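You operate a simulated robot arm through the tools that you are given. There is no shell and no other tool.

You are at the controls of a simulated robot arm. One attempt, no reset.

Task
Put things in order on the top of the white bench. At the end: the yellow sanding block stands on top of the beige rock slice (marked "C1"); the orange blower bulb stands where the yellow sanding block stood; the brown nodule from the top of the white bench stands where the orange blower bulb stood; the white setting block (marked "50 mm") stands on top of the grey marked rock piece (marked "A1"); whatever was shut is shut again. Leave all else as you found it, and nothing knocked over.

The check looks at the end state, three seconds after you hand in, the way a careful person would. Anything else that was tipped, shoved, dropped, spilled or broken makes it a failure.

Robot
A 7-joint arm with a two-finger parallel gripper, fixed in place. Base frame: the origin is at the foot of the arm, x ahead of it, y to its left, z up; the work surface is at about z = 86. Readings come in cm, degrees, newtons and seconds.
With the tool pointing down near the work surface it reaches from about 10 to 64 cm from the base axis. Its first joint turns from -66.0 to 66.0 degrees. Payload 1.57 kg.
The tool frame sits at the grasp point between the pads (the TCP): z along the fingers, y along the line on which they close. The tips reach 3 cm beyond it. The gripper opens to 8 cm. The fingers are 1.7 cm wide and 1.2 cm thick; the gripper's body (4 by 8.2 cm) begins 8 cm behind the TCP.
Orientation is told as [roll, pitch, yaw] about the base's x, y, z axes, in that order, counted from this pose: with the fingers straight down and closing along the base's y, the tool's x points along the base's -x, its y along +y and its z along -z.

Tools
- The arm moves only by the tool drive_tool. Its argument "rows" is a list of rows, each a list of 3 entries, a list of its own where there are three numbers: the shift along the base's x, y, z in cm, then the turn, a rotation vector about the base's x, y, z in rad, then the gripper command, from -1 (fully open) to 1 (shut), values between in proportion. In form: [[[x, y, z], [ax, ay, az], claw], ...]. A call has 1 to 20 rows; each row is the pose to reach, as a shift and turn from the pose commanded when the call began. Rows are played at 5 a second. More than 5 cm and 8.6 degrees between two rows, or a gripper value outside its range, and nothing of the call is played. Where a pose cannot be reached the arm comes as near as it can. A force on the tool above 40 N (or 10 N above the force at the start of the call, whichever is more), or a blocked arm, ends the call early, and 0.2 s more pass. The fingers move at their own pace (about 7.2 cm/s each) and stop on an object; they squeeze with about 33 N. The grip force told is the motor's: it shows also when the fingers shut on nothing. Time passes only in rows, and 0.2 s behind the last, so rows that repeat a pose let the fingers close. The reply holds the time, the measured pose of the TCP, the force on the tool along the base axes, the opening and the grip force, in the units named above and with some noise, with the torque about the TCP (base axes, N m) and any sound that the robot's microphone picked up.
- Cameras (640 x 400 px; columns grow to the right, rows downward): "scene" is fixed at [5.35, 43.78, 140.99]; the picture's right is [-0.76, -0.65, 0.00], its down [-0.45, 0.52, -0.73] and it looks along [0.47, -0.55, -0.69] (base axes); focal length 293 px, centre (320, 200). "wrist" rides on the gripper at [7.2, -0.7, -12.2] in the tool frame; the picture's right is [0.09, 1.00, 0.00], its down [-0.84, 0.08, -0.54] and it looks along [-0.54, 0.05, 0.84] (tool axes); focal length 238 px, centre (320, 200). There is no depth. A picture from a camera that has moved, and an enlarged one, comes with that camera's place and axes in the base frame and with its lens.
- camera(camera): a new picture of that camera. It takes no simulated time.
- zoom(camera, box): a new picture of the part [left, top, right, bottom] of that camera's present view, enlarged. It takes no simulated time.
- finish_job(): hands the job in; it is judged then, once.

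Nothing tells you positions but the pictures and the camera data. Unless the task says otherwise, let go and move clear before handing in.

The tools are called after "Request:" as name(argument=value, ...) on one line, values as JSON. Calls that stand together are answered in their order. drive_tool: Moves the arm, as the interface text tells. Its arguments: {"type":"object","properties":{"rows":{"type":"array","items":{"type":"array"}}},"required":["rows"]} The other tools are called the same way: camera (camera) takes a picture; zoom (camera, box) takes an enlarged picture of a part of a camera's view; finish_job () hands the job in.

At the start:

```text
time: 0.0
tool_pos: [39.15, -9.71, 113.33]
orientation: [0.0, 0.0, 0.0]
force: [0.1, 0.1, -0.1]
wrist_torque: [-0.01, -0.01, 0.03]
gripper_width: 8.0
finger_force: 0.1
```

scene: 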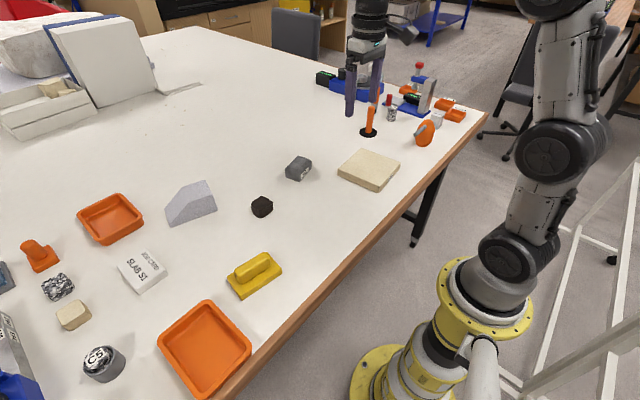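
wrist: 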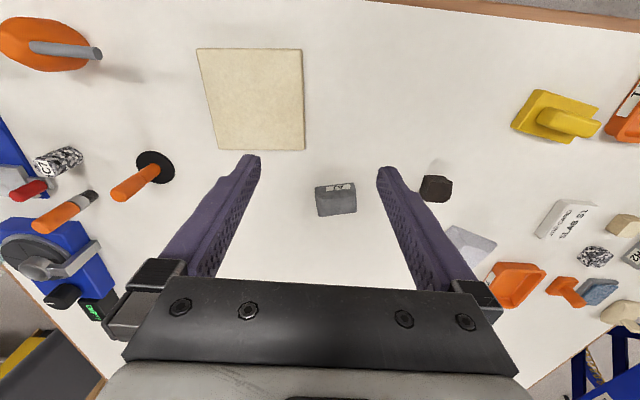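

I see a white bench with many small objects: the yellow sanding block, the beige slice, a dark nodule, the grey marked rock, and orange items at both ends. I'll zoom in to identify everything before moving.

Request:
zoom(camera="scene", box=[300, 50, 500, 200])

Request:
zoom(camera="scene", box=[0, 180, 300, 400])

Request:
zoom(camera="scene", box=[150, 130, 420, 310])

Request:
zoom(camera="wrist", box=[400, 60, 640, 400])

Request:
zoom(camera="wrist", box=[0, 0, 200, 400])

Request:
zoom(camera="scene", box=[0, 0, 240, 160])

```text
2.67 times, centred on (400, 125) of scene
camera zoom: at [5.35, 43.78, 140.99], right [-0.76, -0.65, 0.0], down [-0.45, 0.52, -0.73], along [0.47, -0.55, -0.69], focal length 781 px, centre (107, 400)
```

zoom: 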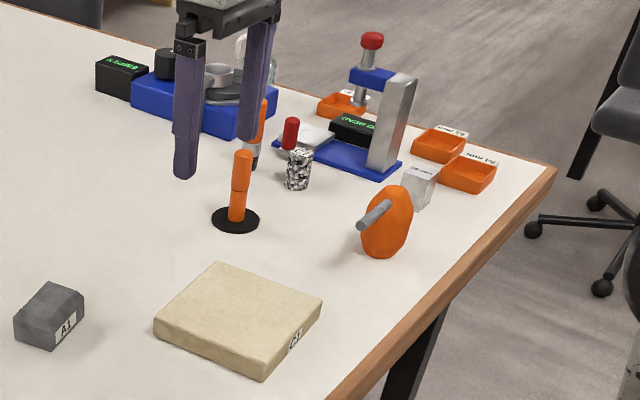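

```text
1.82 times, centred on (150, 290) of scene
camera zoom: at [5.35, 43.78, 140.99], right [-0.76, -0.65, 0.0], down [-0.45, 0.52, -0.73], along [0.47, -0.55, -0.69], focal length 532 px, centre (629, 36)
```

zoom: 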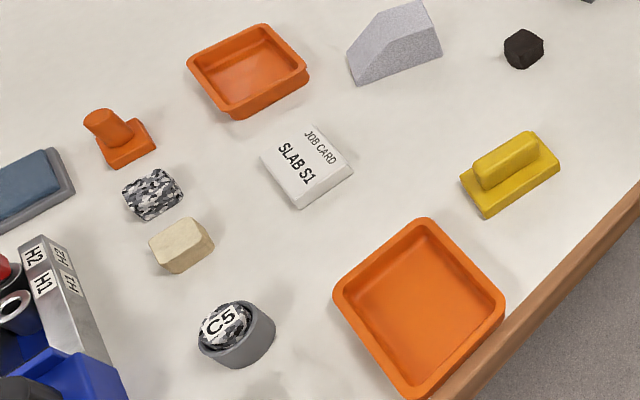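

```text
2.22 times, centred on (285, 220) of scene
camera zoom: at [5.35, 43.78, 140.99], right [-0.76, -0.65, 0.0], down [-0.45, 0.52, -0.73], along [0.47, -0.55, -0.69], focal length 651 px, centre (398, 156)
```

zoom: 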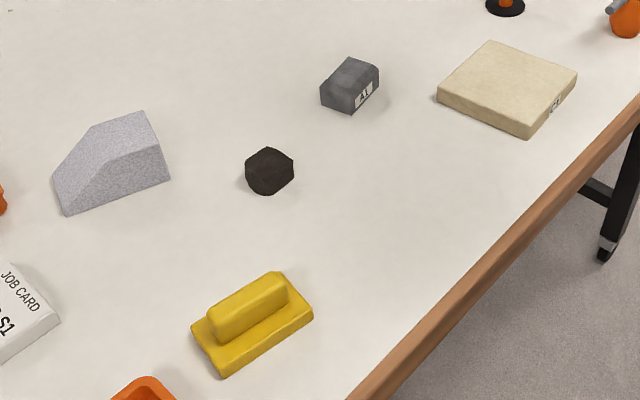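

```text
1.18 times, centred on (520, 230) of wrist
camera zoom: at [31.93, -10.17, 125.58], right [-0.09, 1.0, 0.0], down [0.84, 0.08, 0.54], along [0.54, 0.05, -0.84], focal length 280 px, centre (85, 165)
```

zoom: 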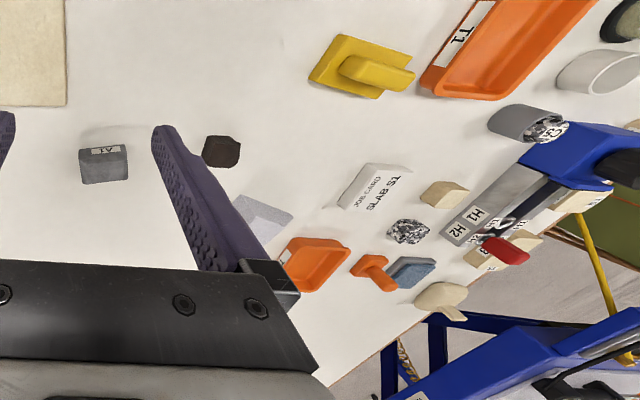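

```text
1.00 times, centred on (100, 200) of wrist (not enlarged: the box is as wide or as high as the picture)
camera zoom: at [31.93, -10.17, 125.58], right [-0.09, 1.0, 0.0], down [0.84, 0.08, 0.54], along [0.54, 0.05, -0.84], focal length 238 px, centre (540, 200)
```

zoom: 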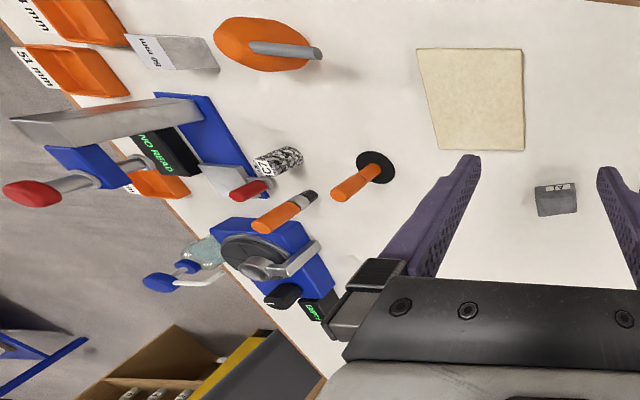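

```text
2.50 times, centred on (120, 80) of scene
camera zoom: at [5.35, 43.78, 140.99], right [-0.76, -0.65, 0.0], down [-0.45, 0.52, -0.73], along [0.47, -0.55, -0.69], focal length 732 px, centre (820, 500)
```

zoom: 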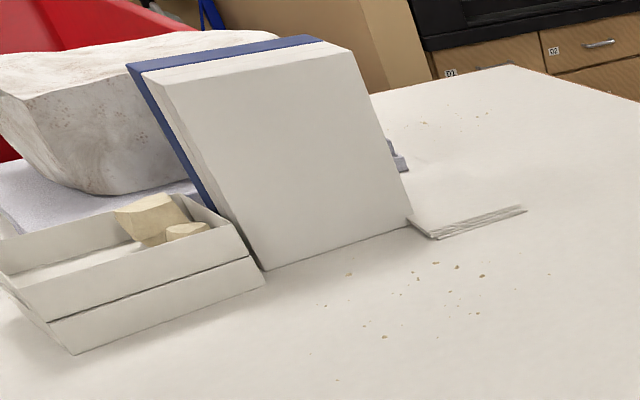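

The 50 mm block sits behind the blower bulb at the far right, near the edge of my reach. I'll move the arm that way, turned outward, to look closely.

Request:
drive_tool(rows=[[[-1.75, -3.5, 0], [0, 0, -0.12], -1], [[-3.5, -7, 0], [0, 0, -0.24], -1], [[-5.25, -10.5, 0], [0, 0, -0.36], -1], [[-7, -14, 0], [0, 0, -0.48], -1], [[-8.75, -17.5, 0], [0, 0, -0.6], -1], [[-10.5, -21, 0], [0, 0, -0.72], -1], [[-12.25, -24.5, 0], [0, 0, -0.84], -1], [[-14, -28, 0], [0, 0, -0.95], -1]])

Request:
camera(camera="wrist")

Request:
camera(camera="scene")

```text
time: 1.8
tool_pos: [25.05, -37.53, 113.65]
orientation: [-0.1, 0.0, -54.6]
force: [0.8, 0.2, -0.2]
wrist_torque: [0.03, -0.05, -0.01]
gripper_width: 8.01
finger_force: 0.1
```

```text
taken
camera wrist: at [20.39, -31.97, 125.84], right [0.76, 0.65, 0.0], down [0.55, -0.64, 0.54], along [0.35, -0.41, -0.84], focal length 238 px, centre (320, 200)
```

wrist: 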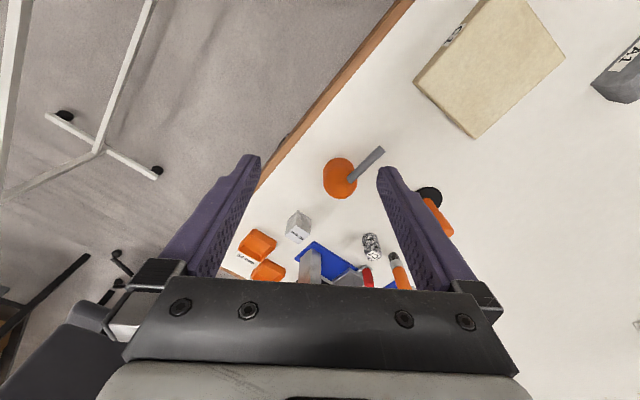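

```text
taken
```

scene: 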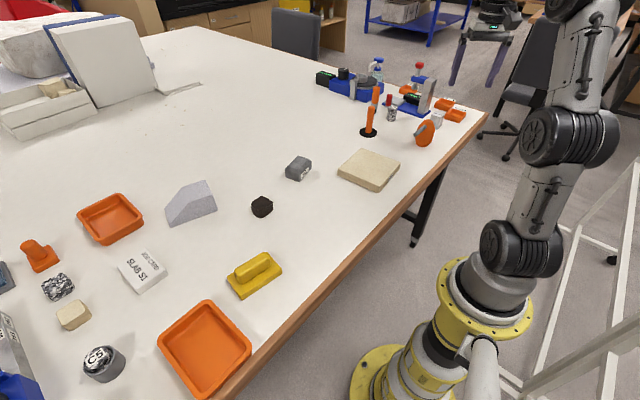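

Request:
zoom(camera="wrist", box=[220, 130, 420, 290])

Request:
zoom(camera="scene", box=[380, 70, 500, 160])

```text
2.50 times, centred on (320, 210) of wrist
camera zoom: at [20.39, -31.97, 125.84], right [0.76, 0.65, 0.0], down [0.55, -0.64, 0.54], along [0.35, -0.41, -0.84], focal length 596 px, centre (320, 175)
```

zoom: 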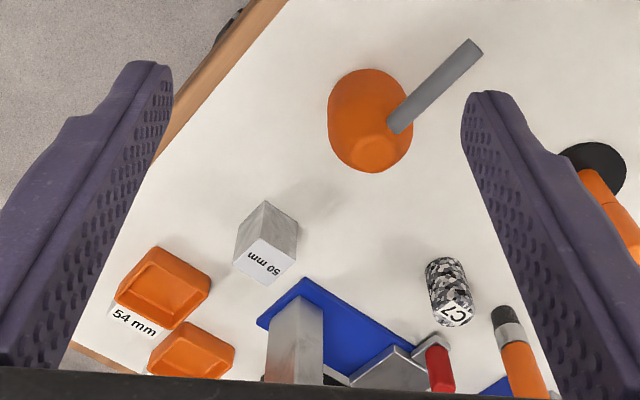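

```text
4.44 times, centred on (440, 115) of scene
camera zoom: at [5.35, 43.79, 140.99], right [-0.76, -0.65, 0.0], down [-0.45, 0.52, -0.73], along [0.47, -0.55, -0.69], focal length 1301 px, centre (-213, 578)
```

zoom: 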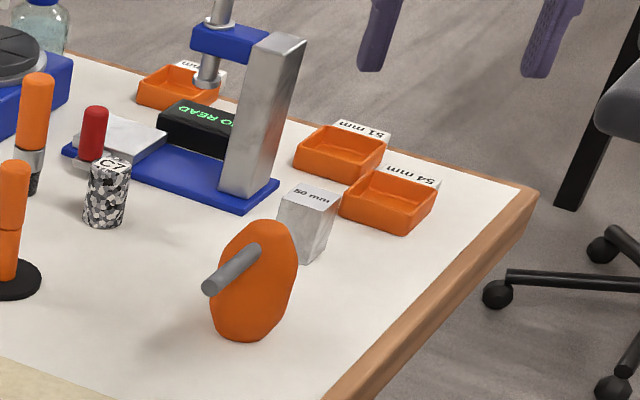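

The 50 mm block is a 5 cm tall cuboid at about (37, -57.8), beyond vertical reach, so it will need a tilted grasp. The bulb stands around (34.5, -44) with its nozzle pointing toward +y; I'll look at it from another angle.

Request:
drive_tool(rows=[[[1.8, 2.4, -1], [0, 0, -0.13], -1], [[3.6, 4.8, -2], [0, 0, -0.26], -1], [[5.4, 7.2, -3], [0, 0, -0.39], -1], [[7.2, 9.6, -4], [0, 0, -0.51], -1], [[8.85, 11.7, -5], [0, 0, -0.62], -1], [[8.85, 11.7, -5], [0, 0, -0.62], -1]])

Request:
camera(camera="wrist")

Request:
zoom(camera="wrist", box=[220, 130, 420, 290])

Request:
zoom(camera="scene", box=[400, 95, 460, 155])

```text
time: 3.2
tool_pos: [33.97, -25.91, 108.35]
orientation: [0.0, 0.0, -90.1]
force: [0.6, 0.8, 0.6]
wrist_torque: [-0.04, -0.03, -0.02]
gripper_width: 8.01
finger_force: 0.0
```

```text
taken
camera wrist: at [33.35, -18.54, 120.66], right [1.0, 0.09, 0.0], down [0.08, -0.84, 0.54], along [0.05, -0.54, -0.84], focal length 238 px, centre (320, 200)
```

wrist: 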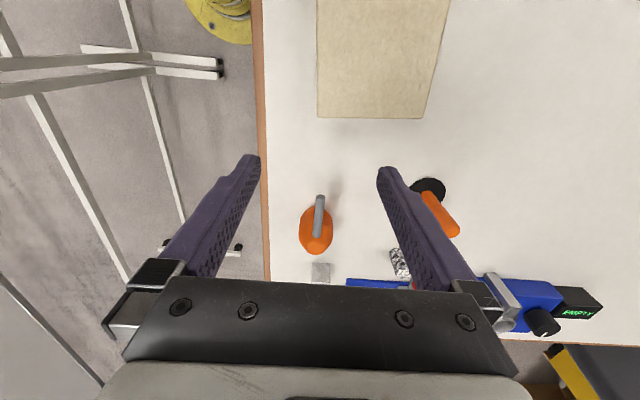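

```text
2.50 times, centred on (320, 210) of wrist
camera zoom: at [33.35, -18.54, 120.66], right [1.0, 0.09, 0.0], down [0.08, -0.84, 0.54], along [0.05, -0.54, -0.84], focal length 596 px, centre (320, 175)
```

zoom: 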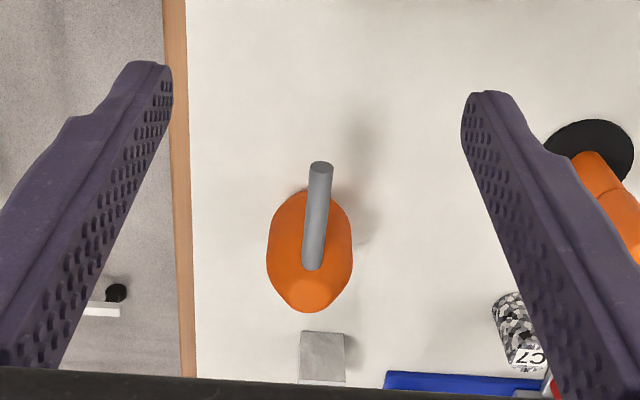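

```text
6.67 times, centred on (430, 125) of scene
camera zoom: at [5.35, 43.78, 140.99], right [-0.76, -0.65, 0.0], down [-0.45, 0.52, -0.73], along [0.47, -0.55, -0.69], focal length 1952 px, centre (-413, 700)
```

zoom: 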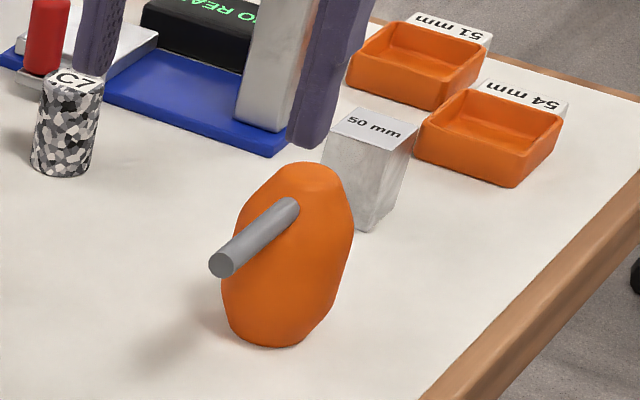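

The bulb is an upright egg with a nozzle toward +y, about 5 cm wide in x, so a grip closing along x will work. Next I'll go and look at the yellow sanding block, which moves first.

Request:
drive_tool(rows=[[[-0.8, 4.3, 0], [0, 0, 0.131], -1], [[-1.6, 8.6, 0], [0, 0, 0.262], -1], [[-2.5, 13, 0], [0, 0, 0.393], -1], [[-3.3, 17.3, 0], [0, 0, 0.524], -1], [[-4.1, 21.6, 0], [0, 0, 0.655], -1], [[-5, 26, 0], [0, 0, 0.785], -1], [[-5.8, 30.3, 0], [0, 0, 0.916], -1], [[-6.6, 34.6, 0], [0, 0, 1.047], -1], [[-7.5, 39, 0], [0, 0, 1.178], -1], [[-8.3, 43.3, 0], [0, 0, 1.309], -1], [[-9.1, 47.6, 0], [0, 0, 1.44], -1], [[-10, 52, 0], [0, 0, 1.571], -1], [[-10, 52, 0], [0, 0, 1.571], -1]])

Request:
camera(camera="wrist")

Request:
zoom(camera="wrist", box=[220, 100, 420, 260])

Request:
zoom(camera="scene", box=[210, 235, 300, 310])

```text
time: 6.0
tool_pos: [23.91, 26.14, 108.22]
orientation: [0.0, 0.0, 0.1]
force: [-0.1, -1.1, -0.1]
wrist_torque: [0.04, -0.01, 0.01]
gripper_width: 7.97
finger_force: 0.0
```

```text
taken
camera wrist: at [16.75, 25.54, 120.55], right [-0.09, 1.0, 0.0], down [0.84, 0.08, 0.54], along [0.54, 0.05, -0.84], focal length 238 px, centre (320, 200)
```

wrist: 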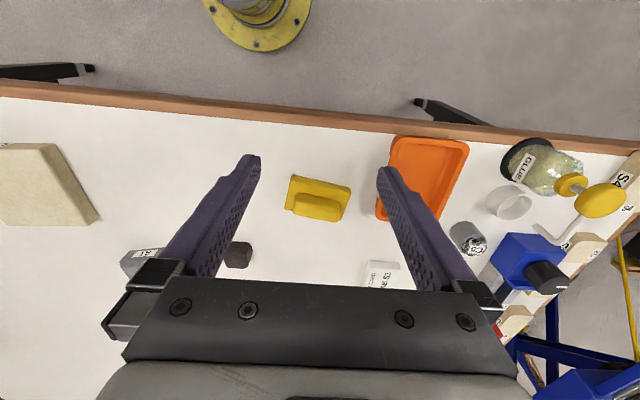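

```text
2.50 times, centred on (320, 180) of wrist
camera zoom: at [16.75, 25.54, 120.55], right [-0.09, 1.0, 0.0], down [0.84, 0.08, 0.54], along [0.54, 0.05, -0.84], focal length 596 px, centre (320, 250)
```

zoom: 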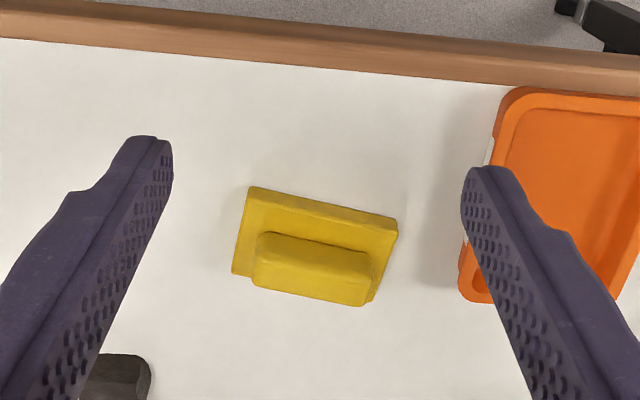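

```text
5.33 times, centred on (255, 272) of scene
camera zoom: at [5.35, 43.79, 140.99], right [-0.76, -0.65, 0.0], down [-0.45, 0.52, -0.73], along [0.47, -0.55, -0.69], focal length 1562 px, centre (667, -187)
```

zoom: 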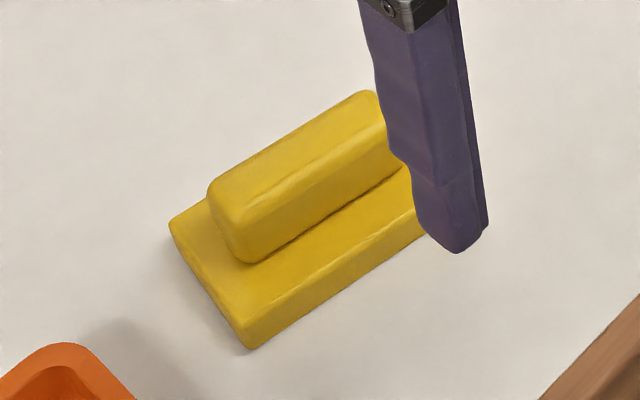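

The yellow block's plate is roughly 9.4 × 6 cm, centred near (37.4, 27), with a handle on top and its long axis about 10° off the y axis. I'll turn the gripper to straddle the handle and check from above.

Request:
drive_tool(rows=[[[1.3, 0.1, -0.5], [0, 0, 0.14], -1], [[2.6, 0.2, -1], [0, 0, 0.28], -1], [[4, 0.3, -1.6], [0, 0, 0.42], -1], [[5.3, 0.4, -2.1], [0, 0, 0.56], -1], [[6.6, 0.5, -2.6], [0, 0, 0.7], -1], [[8, 0.6, -3.2], [0, 0, 0.84], -1], [[9.3, 0.7, -3.7], [0, 0, 0.98], -1], [[10.6, 0.7, -4.2], [0, 0, 1.12], -1], [[12, 0.8, -4.7], [0, 0, 1.26], -1], [[13.3, 0.9, -5.3], [0, 0, 1.4], -1], [[13.3, 0.9, -5.3], [0, 0, 1.4], -1]])

Request:
camera(camera="wrist")

Request:
zoom(camera="wrist", box=[240, 70, 400, 200])

Request:
zoom(camera="scene", box=[190, 200, 330, 310])

```text
time: 8.4
tool_pos: [37.46, 27.01, 102.96]
orientation: [0.0, -0.1, 80.3]
force: [0.3, -0.3, -0.8]
wrist_torque: [0.01, 0.0, -0.02]
gripper_width: 7.98
finger_force: 0.0
```

```text
taken
camera wrist: at [36.85, 19.91, 115.21], right [-1.0, 0.08, 0.0], down [0.06, 0.84, 0.54], along [0.04, 0.54, -0.84], focal length 238 px, centre (320, 200)
```

wrist: 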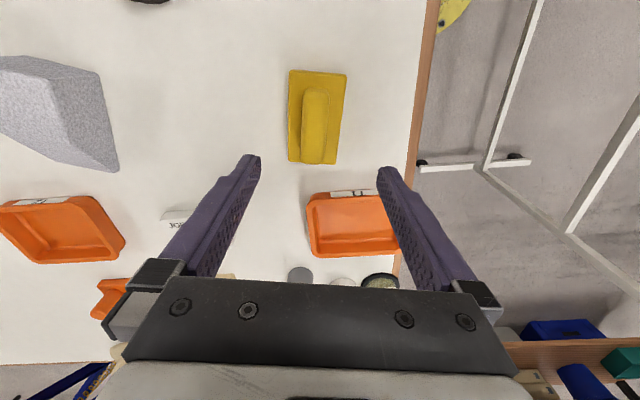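

```text
3.08 times, centred on (320, 135) of wrist
camera zoom: at [36.85, 19.91, 115.21], right [-1.0, 0.08, 0.0], down [0.06, 0.84, 0.54], along [0.04, 0.54, -0.84], focal length 733 px, centre (320, 400)
```

zoom: 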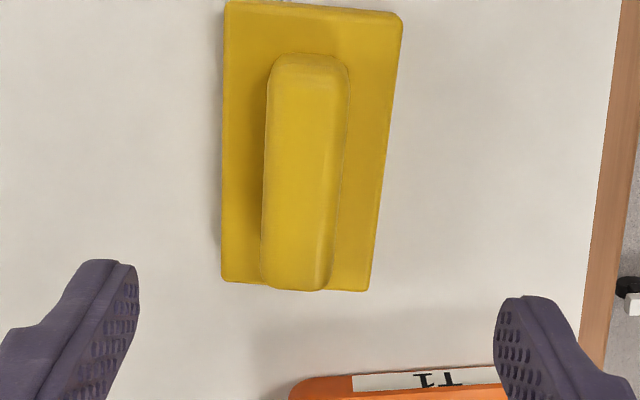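

```text
3.64 times, centred on (260, 255) of scene
camera zoom: at [5.35, 43.78, 140.99], right [-0.76, -0.65, 0.0], down [-0.45, 0.52, -0.73], along [0.47, -0.55, -0.69], focal length 1065 px, centre (538, 0)
```

zoom: 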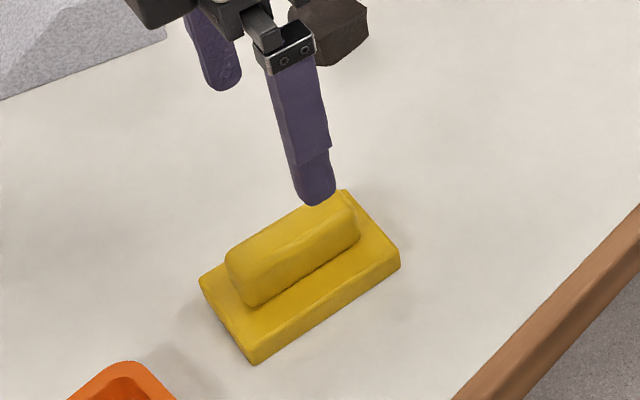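

The handle centreline runs through about (37.9, 26.9), aligned with the gripper. I'll descend over it to just above the plate.

Request:
drive_tool(rows=[[[0.4, -0.1, -3], [0, 0, 0], -1], [[0.4, -0.1, -6], [0, 0, 0], -1], [[0.4, -0.1, -8], [0, 0, 0], -1], [[0.4, -0.1, -9.5], [0, 0, 0], -1], [[0.4, -0.1, -10.5], [0, 0, 0], -1], [[0.4, -0.1, -11.3], [0, 0, 0], -1], [[0.4, -0.1, -11.3], [0, 0, 0], -1]])

Request:
camera(camera="wrist")

Request:
zoom(camera="scene", box=[190, 200, 330, 310])

```text
time: 10.0
tool_pos: [37.76, 26.93, 91.63]
orientation: [0.0, 0.1, 80.2]
force: [0.5, 0.6, 0.2]
wrist_torque: [0.01, -0.01, -0.03]
gripper_width: 7.99
finger_force: 0.0
```

```text
taken
camera wrist: at [37.07, 19.81, 103.98], right [-1.0, 0.08, 0.0], down [0.07, 0.84, 0.54], along [0.04, 0.54, -0.84], focal length 238 px, centre (320, 200)
```

wrist: 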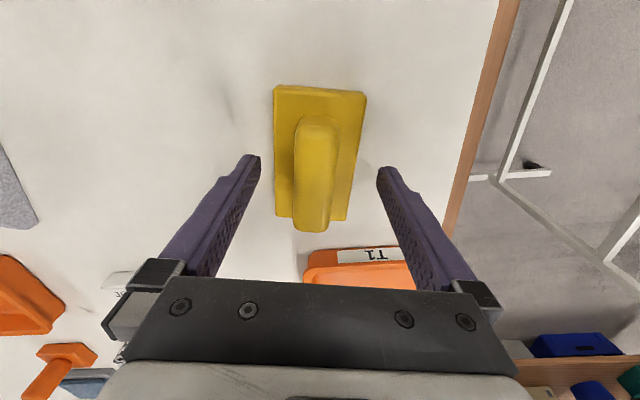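

```text
3.64 times, centred on (260, 255) of scene
camera zoom: at [5.35, 43.78, 140.99], right [-0.76, -0.65, 0.0], down [-0.45, 0.52, -0.73], along [0.47, -0.55, -0.69], focal length 1065 px, centre (538, 0)
```

zoom: 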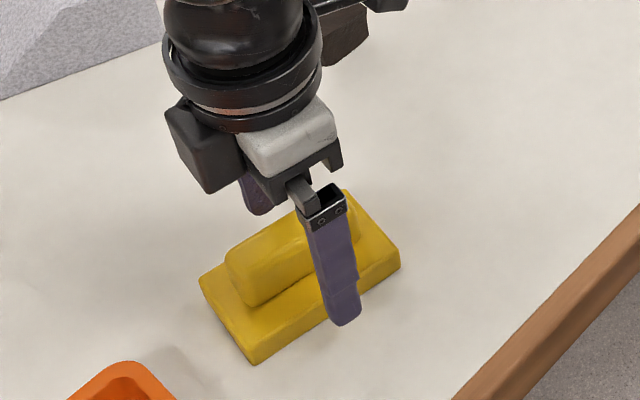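

The fingers straddle the handle at the right height. Closing now.

Request:
drive_tool(rows=[[[0, 0, -0.2], [0, 0, 0], -0.2], [[0, 0, -0.2], [0, 0, 0], 0.2], [[0, 0, -0.2], [0, 0, 0], 0.5], [[0, 0, -0.2], [0, 0, 0], 1], [[0, 0, -0.2], [0, 0, 0], 1], [[0, 0, -0.2], [0, 0, 0], 1]])

Request:
zoom(camera="scene", box=[190, 200, 330, 310])

Request:
camera(camera="wrist")

```text
time: 11.4
tool_pos: [37.67, 26.91, 91.46]
orientation: [-0.1, -0.1, 80.2]
force: [1.0, -0.7, 1.1]
wrist_torque: [0.06, -0.03, 0.03]
gripper_width: 2.54
finger_force: 33.2
```

```text
3.64 times, centred on (260, 255) of scene
camera zoom: at [5.35, 43.78, 140.99], right [-0.76, -0.65, 0.0], down [-0.45, 0.52, -0.73], along [0.47, -0.55, -0.69], focal length 1065 px, centre (538, 0)
```

zoom: 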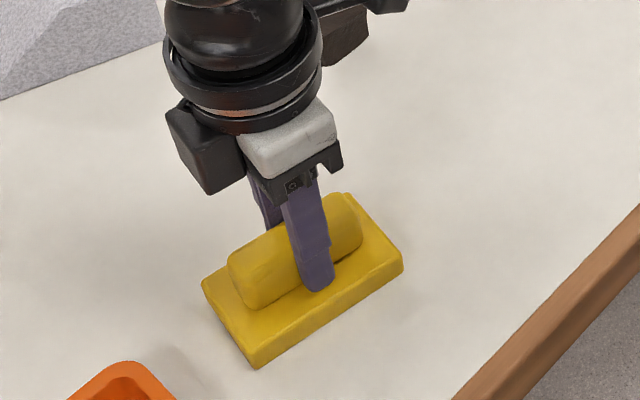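

```text
taken
camera wrist: at [37.13, 19.78, 103.81], right [-1.0, 0.08, 0.0], down [0.07, 0.84, 0.54], along [0.04, 0.54, -0.84], focal length 238 px, centre (320, 200)
```

wrist: 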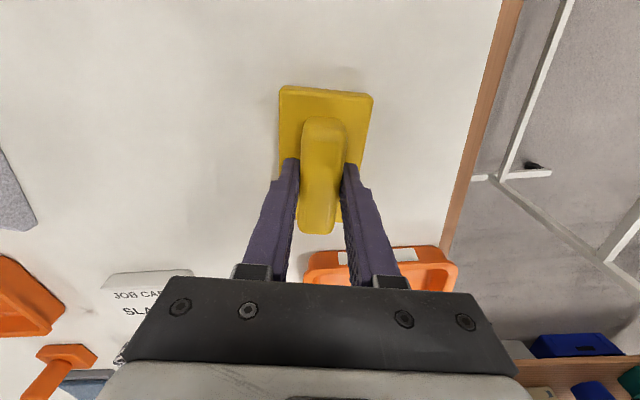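

The handle is gripped (2.54 cm). I'll lift and carry it over toward the beige slice.

Request:
drive_tool(rows=[[[0, 0, 1], [0, 0, 0], 1], [[0, 0, 3], [0, 0, 0], 1], [[0, 0, 6], [0, 0, 0], 1], [[0, 0, 9], [0, 0, 0], 1], [[0, 0, 12], [0, 0, 0], 1], [[0, -2, 13], [0, 0, 0], 1], [[0.3, -6, 13], [0, 0, 0], 1], [[0.6, -10, 13], [0, 0, 0], 1], [[0.9, -14, 13], [0, 0, 0], 1], [[1.2, -18, 13], [0, 0, 0], 1], [[1.4, -22, 13], [0, 0, 0], 1], [[1.6, -26, 13], [0, 0, 0], 1], [[1.8, -30, 13], [0, 0, 0], 1], [[2, -34, 13], [0, 0, 0], 1], [[2.2, -38, 13], [0, 0, 0], 1], [[2.3, -41, 13], [0, 0, 0], 1], [[2.3, -44, 13], [0, 0, 0], 1], [[2.3, -46, 13], [0, 0, 0], 1], [[2.3, -46, 13], [0, 0, 0], 1]])

Request:
camera(camera="wrist")

Request:
camera(camera="scene")

```text
time: 15.4
tool_pos: [39.69, -19.13, 104.46]
orientation: [0.0, 0.1, 80.2]
force: [-0.1, -0.2, -0.8]
wrist_torque: [0.03, 0.01, 0.0]
gripper_width: 2.53
finger_force: 33.2
```

```text
taken
camera wrist: at [39.2, -26.33, 116.71], right [-1.0, 0.08, 0.0], down [0.07, 0.84, 0.54], along [0.04, 0.54, -0.84], focal length 238 px, centre (320, 200)
```

wrist: 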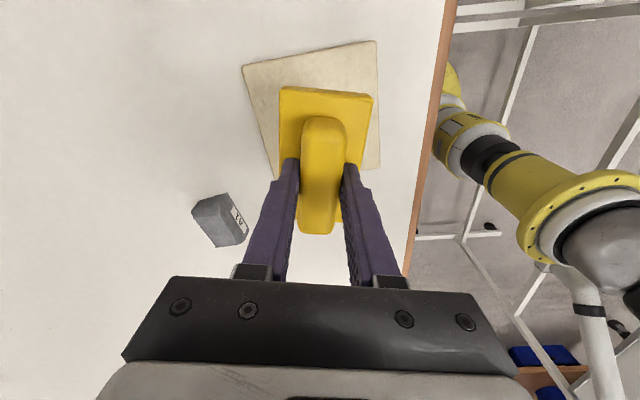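

```text
taken
```

scene: 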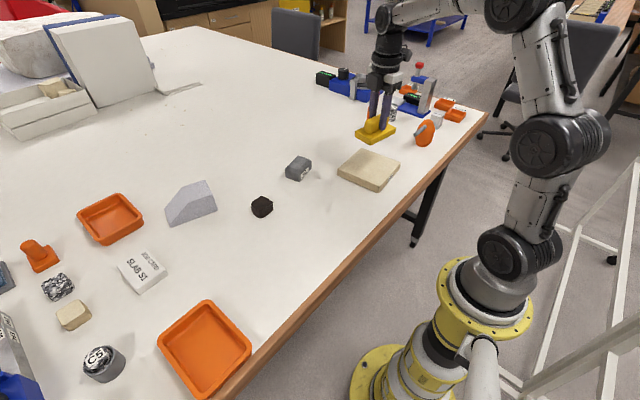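

Request:
zoom(camera="scene", box=[325, 110, 445, 200])

Request:
zoom(camera="wrist", box=[180, 20, 420, 250])

```text
4.44 times, centred on (385, 155) of scene
camera zoom: at [5.35, 43.78, 140.99], right [-0.76, -0.65, 0.0], down [-0.45, 0.52, -0.73], along [0.47, -0.55, -0.69], focal length 1301 px, centre (31, 400)
```

zoom: 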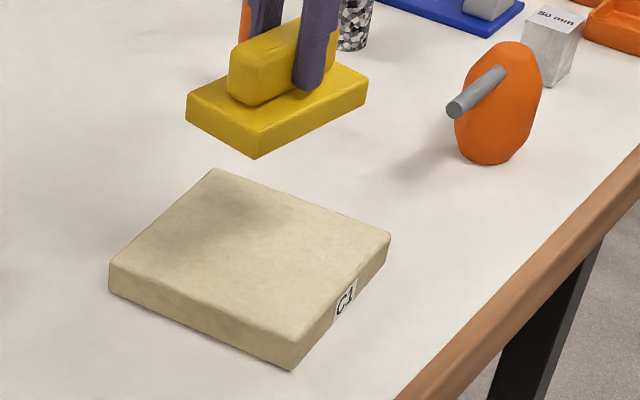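

```text
1.74 times, centred on (300, 135) of wrist
camera zoom: at [39.2, -26.33, 116.71], right [-1.0, 0.08, 0.0], down [0.07, 0.84, 0.54], along [0.04, 0.54, -0.84], focal length 414 px, centre (355, 313)
```

zoom: 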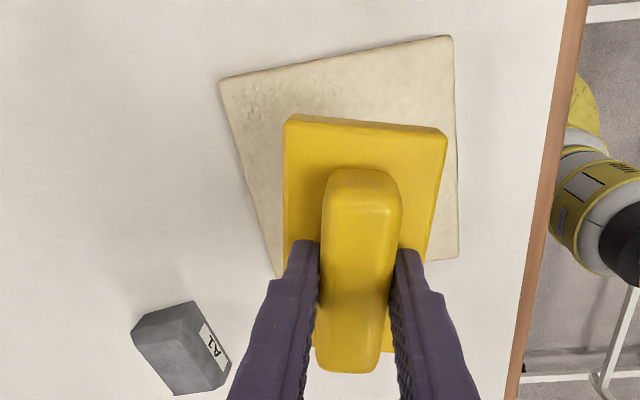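

The block hangs level above the slice, whose top is about z = 88.3 and centre about (39.9, -18.9). I'll lower it in stages.

Request:
drive_tool(rows=[[[0.2, 0.2, -2], [0, 0, 0], 1], [[0.2, 0.2, -4.5], [0, 0, 0], 1], [[0.2, 0.2, -7], [0, 0, 0], 1], [[0.2, 0.2, -8.5], [0, 0, 0], 1], [[0.2, 0.2, -9.3], [0, 0, 0], 1], [[0.2, 0.2, -9.6], [0, 0, 0], 1], [[0.2, 0.2, -9.6], [0, 0, 0], 1]])

Request:
zoom(camera="scene", box=[325, 110, 445, 200])

```text
time: 17.0
tool_pos: [40.17, -18.97, 94.91]
orientation: [0.0, 0.0, 80.2]
force: [-0.2, -0.5, -1.1]
wrist_torque: [0.01, 0.0, -0.01]
gripper_width: 2.52
finger_force: 32.4
```

```text
4.44 times, centred on (385, 155) of scene
camera zoom: at [5.35, 43.78, 140.99], right [-0.76, -0.65, 0.0], down [-0.45, 0.52, -0.73], along [0.47, -0.55, -0.69], focal length 1301 px, centre (31, 400)
```

zoom: 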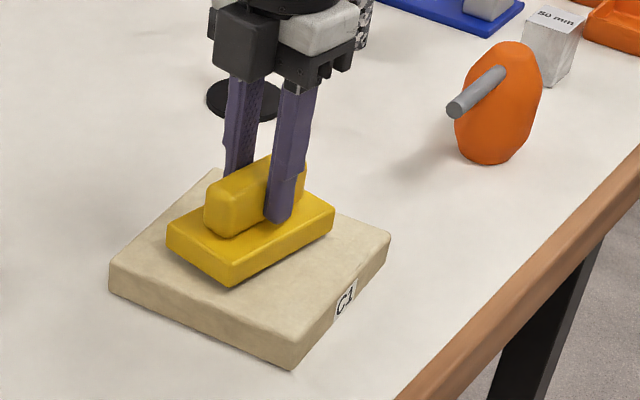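

Request:
drive_tool(rows=[[[0, 0, -0.3], [0, 0, 0], 1], [[0, 0, -0.6], [0, 0, 0], 1], [[0, 0, -0.8], [0, 0, 0], 1], [[0, 0, -0.8], [0, 0, 0], 1]])

Request:
zoom(camera="scene", box=[325, 110, 445, 200])

```text
time: 18.0
tool_pos: [40.21, -18.86, 94.43]
orientation: [-0.2, 0.1, 80.1]
force: [-5.8, 1.4, 20.1]
wrist_torque: [0.46, 0.35, 0.02]
gripper_width: 2.53
finger_force: 33.3
```

```text
4.44 times, centred on (385, 155) of scene
camera zoom: at [5.31, 43.8, 140.98], right [-0.76, -0.65, 0.0], down [-0.45, 0.52, -0.73], along [0.47, -0.55, -0.69], focal length 1301 px, centre (31, 400)
```

zoom: 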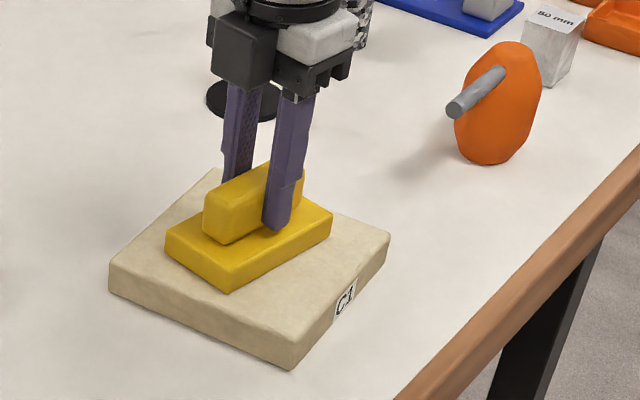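

It's seated on the slice with 20 N of contact. I'll ease off slightly, open, and rise.

Request:
drive_tool(rows=[[[0, 0, 0.35], [0, 0, 0], 1], [[0, 0, 0.35], [0, 0, 0], 0.3], [[0, 0, 0.35], [0, 0, 0], -0.3], [[0, 0, 0.35], [0, 0, 0], -0.6], [[0, 0, 0.8], [0, 0, 0], -0.6], [[0, 0, 3], [0, 0, 0], -0.6], [[0, 0, 7], [0, 0, 0], -0.8], [[0, 0, 12], [0, 0, 0], -1], [[0, 0, 15], [0, 0, 0], -1]])

Request:
zoom(camera="scene", box=[325, 110, 445, 200])

Request:
camera(camera="wrist")

```text
time: 20.0
tool_pos: [40.13, -18.73, 109.29]
orientation: [0.0, 0.0, 80.3]
force: [1.0, -0.2, -0.8]
wrist_torque: [0.01, 0.0, -0.05]
gripper_width: 8.0
finger_force: 0.1
```

```text
4.44 times, centred on (385, 155) of scene
camera zoom: at [5.35, 43.78, 140.99], right [-0.76, -0.65, 0.0], down [-0.45, 0.52, -0.73], along [0.47, -0.55, -0.69], focal length 1301 px, centre (31, 400)
```

zoom: 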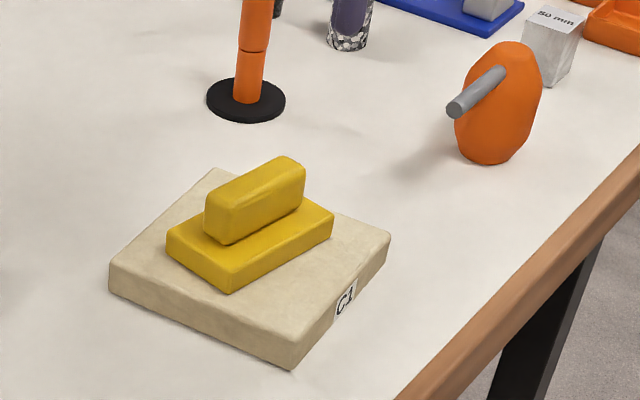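

```text
taken
camera wrist: at [39.53, -25.81, 121.5], right [-1.0, 0.08, 0.0], down [0.07, 0.84, 0.54], along [0.04, 0.54, -0.84], focal length 238 px, centre (320, 200)
```

wrist: 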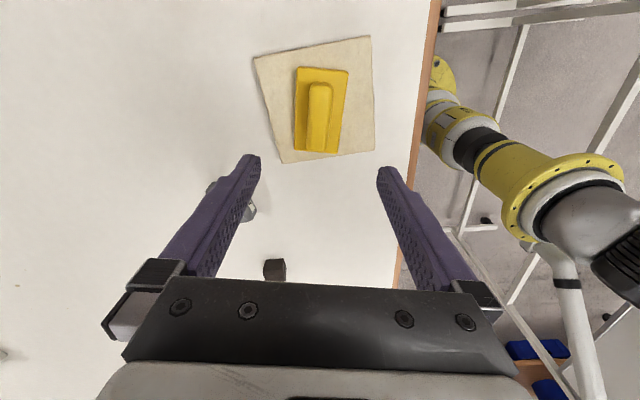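

The yellow block stands well on the slice. Next is the bulb, so I'll turn the gripper to yaw -90° and approach it from above.

Request:
drive_tool(rows=[[[-0.2, -0.5, 0], [0, 0, -0.145], -1], [[-0.4, -1, 0], [0, 0, -0.29], -1], [[-0.6, -1.5, 0], [0, 0, -0.435], -1], [[-0.8, -2, 0], [0, 0, -0.58], -1], [[-1, -2.5, 0], [0, 0, -0.725], -1], [[-1.2, -3, 0], [0, 0, -0.87], -1], [[-1.4, -3.5, 0], [0, 0, -1.015], -1], [[-1.6, -4, 0], [0, 0, -1.16], -1], [[-1.8, -4.5, 0], [0, 0, -1.305], -1], [[-2, -5, 0], [0, 0, -1.45], -1], [[-2.2, -5.5, 0], [0, 0, -1.595], -1], [[-2.4, -6, 0], [0, 0, -1.74], -1], [[-2.6, -6.5, 0], [0, 0, -1.885], -1], [[-2.8, -7, 0], [0, 0, -2.03], -1], [[-3.2, -8.5, 0], [0, 0, -2.175], -1], [[-3.6, -10, 0], [0, 0, -2.32], -1], [[-4, -11.5, 0], [0, 0, -2.465], -1], [[-4.4, -13, 0], [0, 0, -2.61], -1], [[-4.8, -14.5, 0], [0, 0, -2.755], -1], [[-5.2, -16, 0], [0, 0, -2.9], -1]])

Request:
drive_tool(rows=[[[-0.1, -3, -1], [0, 0, -0.072], -1], [[-0.1, -6, -2], [0, 0, -0.072], -1], [[-0.1, -8.5, -3], [0, 0, -0.072], -1], [[-0.1, -8.5, -3], [0, 0, -0.072], -1]])

Request:
camera(camera="wrist")

Request:
zoom(camera="wrist", box=[240, 60, 400, 190])

Request:
zoom(camera="scene", box=[370, 60, 490, 150])

```text
time: 24.2
tool_pos: [34.97, -35.05, 109.02]
orientation: [-0.1, 0.0, -86.2]
force: [-0.2, -0.3, 0.7]
wrist_torque: [-0.04, 0.0, -0.02]
gripper_width: 8.0
finger_force: 0.0
```

```text
time: 25.2
tool_pos: [35.0, -43.56, 106.2]
orientation: [-0.1, 0.0, -90.0]
force: [0.0, -0.2, 0.1]
wrist_torque: [0.0, -0.03, 0.01]
gripper_width: 8.01
finger_force: 0.1
```

```text
taken
camera wrist: at [34.27, -36.22, 118.43], right [1.0, 0.09, 0.0], down [0.08, -0.84, 0.54], along [0.05, -0.54, -0.84], focal length 238 px, centre (320, 200)
```

wrist: 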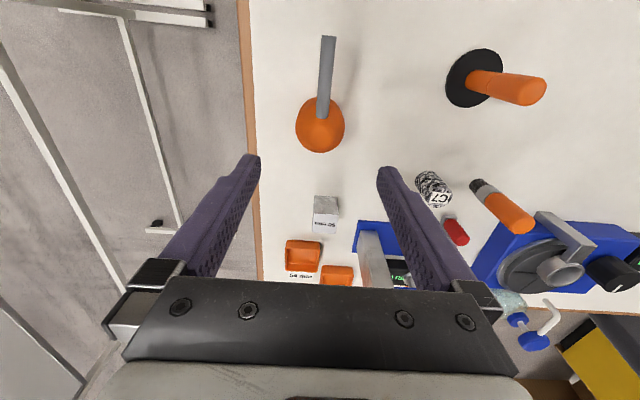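

```text
3.08 times, centred on (320, 125) of wrist
camera zoom: at [34.27, -36.22, 118.43], right [1.0, 0.09, 0.0], down [0.08, -0.84, 0.54], along [0.05, -0.54, -0.84], focal length 733 px, centre (320, 431)
```

zoom: 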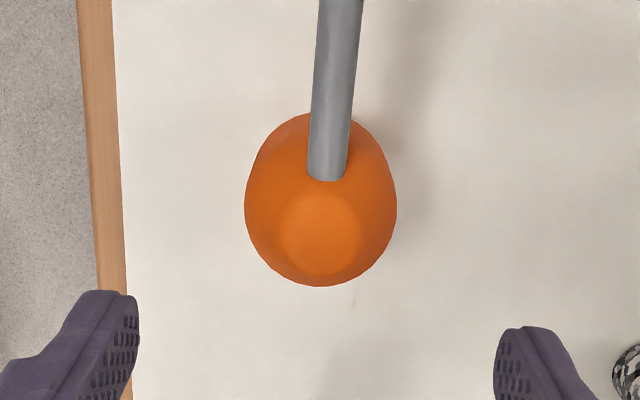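

```text
4.44 times, centred on (430, 105) of scene
camera zoom: at [5.35, 43.78, 140.99], right [-0.76, -0.65, 0.0], down [-0.45, 0.52, -0.73], along [0.47, -0.55, -0.69], focal length 1301 px, centre (-169, 622)
```

zoom: 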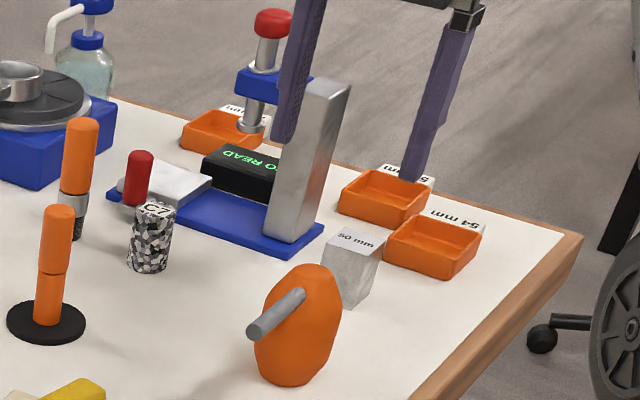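

The bulb is round, about 5.9 cm across, with its axis at (35.0, -43.9). I'll descend straight over it with the nozzle clear of the fingers.

Request:
drive_tool(rows=[[[0, -0.3, -3], [0, 0, 0], -1], [[0, -0.3, -6], [0, 0, 0], -1], [[0, -0.3, -9], [0, 0, 0], -1], [[0, -0.3, -11], [0, 0, 0], -1], [[0, -0.3, -13], [0, 0, 0], -1], [[0, -0.3, -14.5], [0, 0, 0], -1], [[0, -0.3, -15.6], [0, 0, 0], -1], [[0, -0.3, -15.6], [0, 0, 0], -1]])

Request:
camera(camera="wrist")

Request:
zoom(camera="scene", box=[370, 60, 490, 150])

```text
time: 27.0
tool_pos: [34.9, -43.81, 90.67]
orientation: [0.0, 0.0, -90.0]
force: [-0.4, 0.2, 0.1]
wrist_torque: [0.02, 0.0, 0.0]
gripper_width: 8.01
finger_force: 0.1
```

```text
taken
camera wrist: at [34.17, -36.48, 102.83], right [1.0, 0.09, 0.0], down [0.08, -0.84, 0.54], along [0.05, -0.54, -0.84], focal length 238 px, centre (320, 200)
```

wrist: 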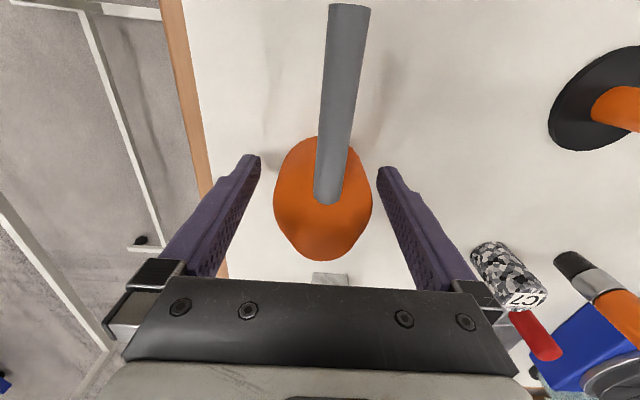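

```text
4.44 times, centred on (430, 105) of scene
camera zoom: at [5.35, 43.78, 140.99], right [-0.76, -0.65, 0.0], down [-0.45, 0.52, -0.73], along [0.47, -0.55, -0.69], focal length 1301 px, centre (-169, 622)
```

zoom: 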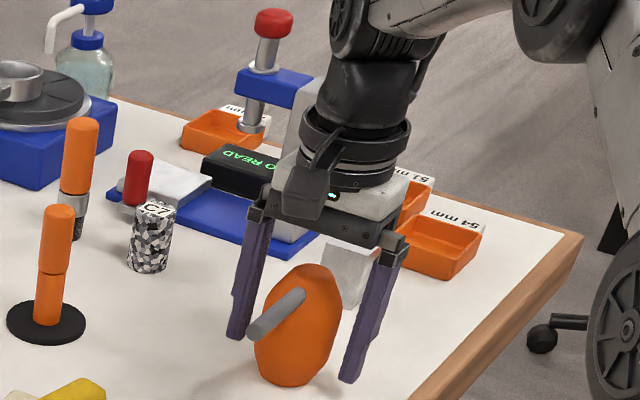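

The fingers straddle the bulb symmetrically. Closing gently.

Request:
drive_tool(rows=[[[0.1, 0, -0.2], [0, 0, 0], -0.7], [[0.1, 0, -0.2], [0, 0, 0], -0.5], [[0.1, 0, -0.2], [0, 0, 0], -0.3], [[0.1, 0, -0.2], [0, 0, 0], 0.2], [[0.1, 0, -0.2], [0, 0, 0], 1], [[0.1, 0, -0.2], [0, 0, 0], 1], [[0.1, 0, -0.2], [0, 0, 0], 1]])

Request:
camera(camera="wrist")

Request:
zoom(camera="scene", box=[370, 60, 490, 150])

```text
time: 28.6
tool_pos: [34.93, -43.65, 90.35]
orientation: [-0.1, 0.0, -90.0]
force: [-0.1, 0.3, 0.7]
wrist_torque: [-0.04, 0.0, 0.03]
gripper_width: 5.3
finger_force: 32.6
```

```text
taken
camera wrist: at [34.28, -36.45, 102.59], right [1.0, 0.09, 0.0], down [0.08, -0.84, 0.54], along [0.05, -0.54, -0.84], focal length 238 px, centre (320, 200)
```

wrist: 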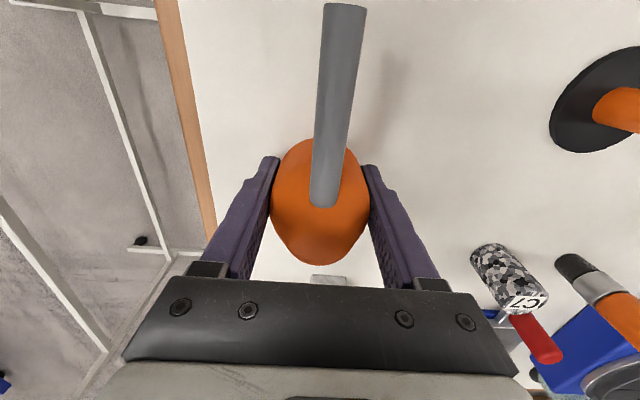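

```text
4.44 times, centred on (430, 105) of scene
camera zoom: at [5.35, 43.78, 140.99], right [-0.76, -0.65, 0.0], down [-0.45, 0.52, -0.73], along [0.47, -0.55, -0.69], focal length 1301 px, centre (-169, 622)
```

zoom: 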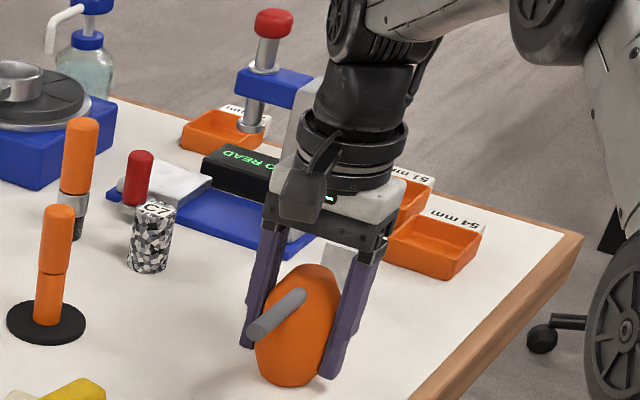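

The bulb is held (5.3 cm). Lifting and carrying it toward the yellow block's former spot at (38.0, 26.9), turning the nozzle toward the bench edge on the way.

Request:
drive_tool(rows=[[[0, 0, 1], [0, 0, 0], 1], [[0, 0, 3], [0, 0, 0], 1], [[0, 0, 6], [0, 0, 0], 1], [[0, 0, 10], [0, 0, 0], 1], [[0, 0, 14], [0, 0, 0], 1], [[0, 0, 15], [0, 0, 0], 1]])

Request:
drive_tool(rows=[[[0, 3, 0], [0, 0, 0.06], 1], [[0.1, 7, 0], [0, 0, 0.15], 1], [[0.3, 11, 0], [0, 0, 0.24], 1], [[0.5, 15, 0], [0, 0, 0.33], 1], [[0.7, 19, 0], [0, 0, 0.42], 1], [[0.9, 23, 0], [0, 0, 0.51], 1], [[1.1, 27, 0], [0, 0, 0.6], 1], [[1.3, 31, 0], [0, 0, 0.69], 1], [[1.5, 35, 0], [0, 0, 0.78], 1], [[1.7, 39, 0], [0, 0, 0.87], 1], [[1.9, 43, 0], [0, 0, 0.96], 1], [[2.1, 47, 0], [0, 0, 1.05], 1], [[2.3, 51, 0], [0, 0, 1.14], 1], [[2.5, 55, 0], [0, 0, 1.23], 1], [[2.7, 59, 0], [0, 0, 1.32], 1], [[2.9, 63, 0], [0, 0, 1.41], 1], [[3, 66, 0], [0, 0, 1.48], 1], [[3, 69, 0], [0, 0, 1.55], 1], [[3, 70.7, 0], [0, 0, 1.57], 1], [[3, 70.7, 0], [0, 0, 1.57], 1]])

Request:
camera(camera="wrist")

Request:
camera(camera="scene")

```text
time: 30.0
tool_pos: [35.06, -43.72, 105.42]
orientation: [0.0, 0.0, -90.0]
force: [-0.3, -0.4, -0.4]
wrist_torque: [-0.03, -0.01, 0.03]
gripper_width: 5.3
finger_force: 32.4
```

```text
time: 34.2
tool_pos: [38.0, 27.08, 105.33]
orientation: [0.1, 0.0, 0.0]
force: [-0.3, 0.8, -1.1]
wrist_torque: [0.0, 0.01, -0.01]
gripper_width: 5.27
finger_force: 33.1
```

```text
taken
camera wrist: at [30.83, 26.55, 117.57], right [-0.09, 1.0, 0.0], down [0.84, 0.08, 0.54], along [0.54, 0.05, -0.84], focal length 238 px, centre (320, 200)
```

wrist: 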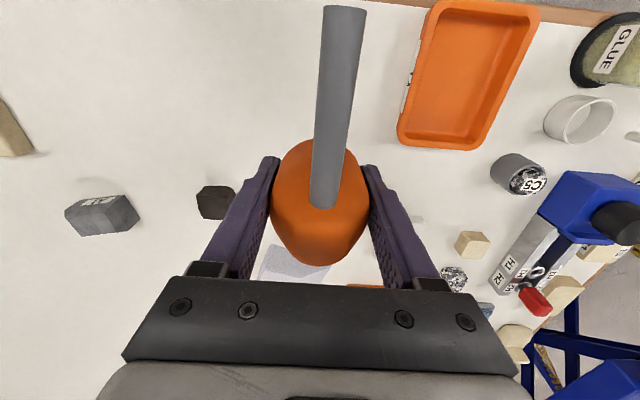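

```text
taken
```

scene: 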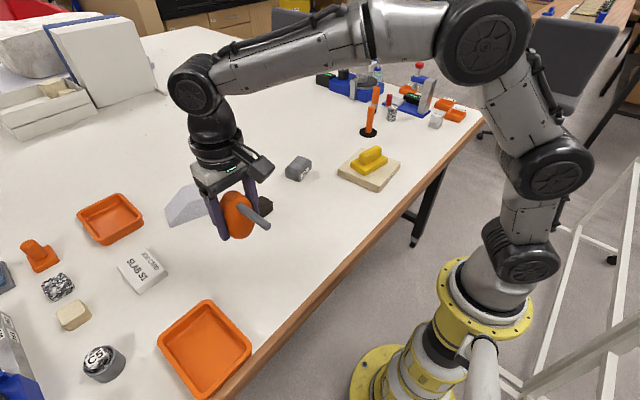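

The bulb is above the spot, with the tray about 4 cm clear of the fingers. Lowering it.

Request:
drive_tool(rows=[[[0, -0.15, -3], [0, 0, 0], 1], [[0, -0.15, -7], [0, 0, 0], 1], [[0, -0.15, -10], [0, 0, 0], 1], [[0, -0.15, -12.5], [0, 0, 0], 1], [[0, -0.15, -14], [0, 0, 0], 1], [[0, -0.15, -14.6], [0, 0, 0], 1], [[0, -0.15, -14.6], [0, 0, 0], 1]])

Request:
drive_tool(rows=[[[0, 0, -0.2], [0, 0, 0], 1], [[0, 0, -0.4], [0, 0, 0], 1], [[0, 0, -0.4], [0, 0, 0], 1]])

Request:
zoom(camera="scene", box=[190, 200, 330, 310])

```text
time: 35.8
tool_pos: [38.08, 26.95, 90.57]
orientation: [0.0, 0.0, -0.1]
force: [0.0, 0.4, -0.1]
wrist_torque: [-0.02, -0.01, 0.01]
gripper_width: 5.31
finger_force: 33.2
```

```text
time: 36.6
tool_pos: [37.83, 26.91, 90.2]
orientation: [0.0, 0.0, 0.0]
force: [-0.2, 0.3, -0.1]
wrist_torque: [-0.03, -0.02, -0.01]
gripper_width: 5.31
finger_force: 32.5
```

```text
3.64 times, centred on (260, 255) of scene
camera zoom: at [5.35, 43.78, 140.99], right [-0.76, -0.65, 0.0], down [-0.45, 0.52, -0.73], along [0.47, -0.55, -0.69], focal length 1065 px, centre (538, 0)
```

zoom: 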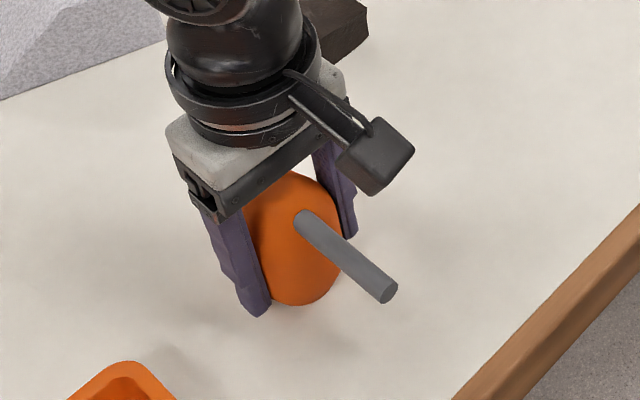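

Request:
drive_tool(rows=[[[0, 0, -0.15], [0, 0, 0], 1], [[0, 0, -0.3], [0, 0, 0], 1], [[0, 0, -0.3], [0, 0, 0], 1]])

```text
time: 37.4
tool_pos: [38.1, 26.84, 90.34]
orientation: [0.2, -0.2, -0.1]
force: [-10.1, -3.3, 27.4]
wrist_torque: [-0.28, 0.41, -0.04]
gripper_width: 5.32
finger_force: 33.1
```

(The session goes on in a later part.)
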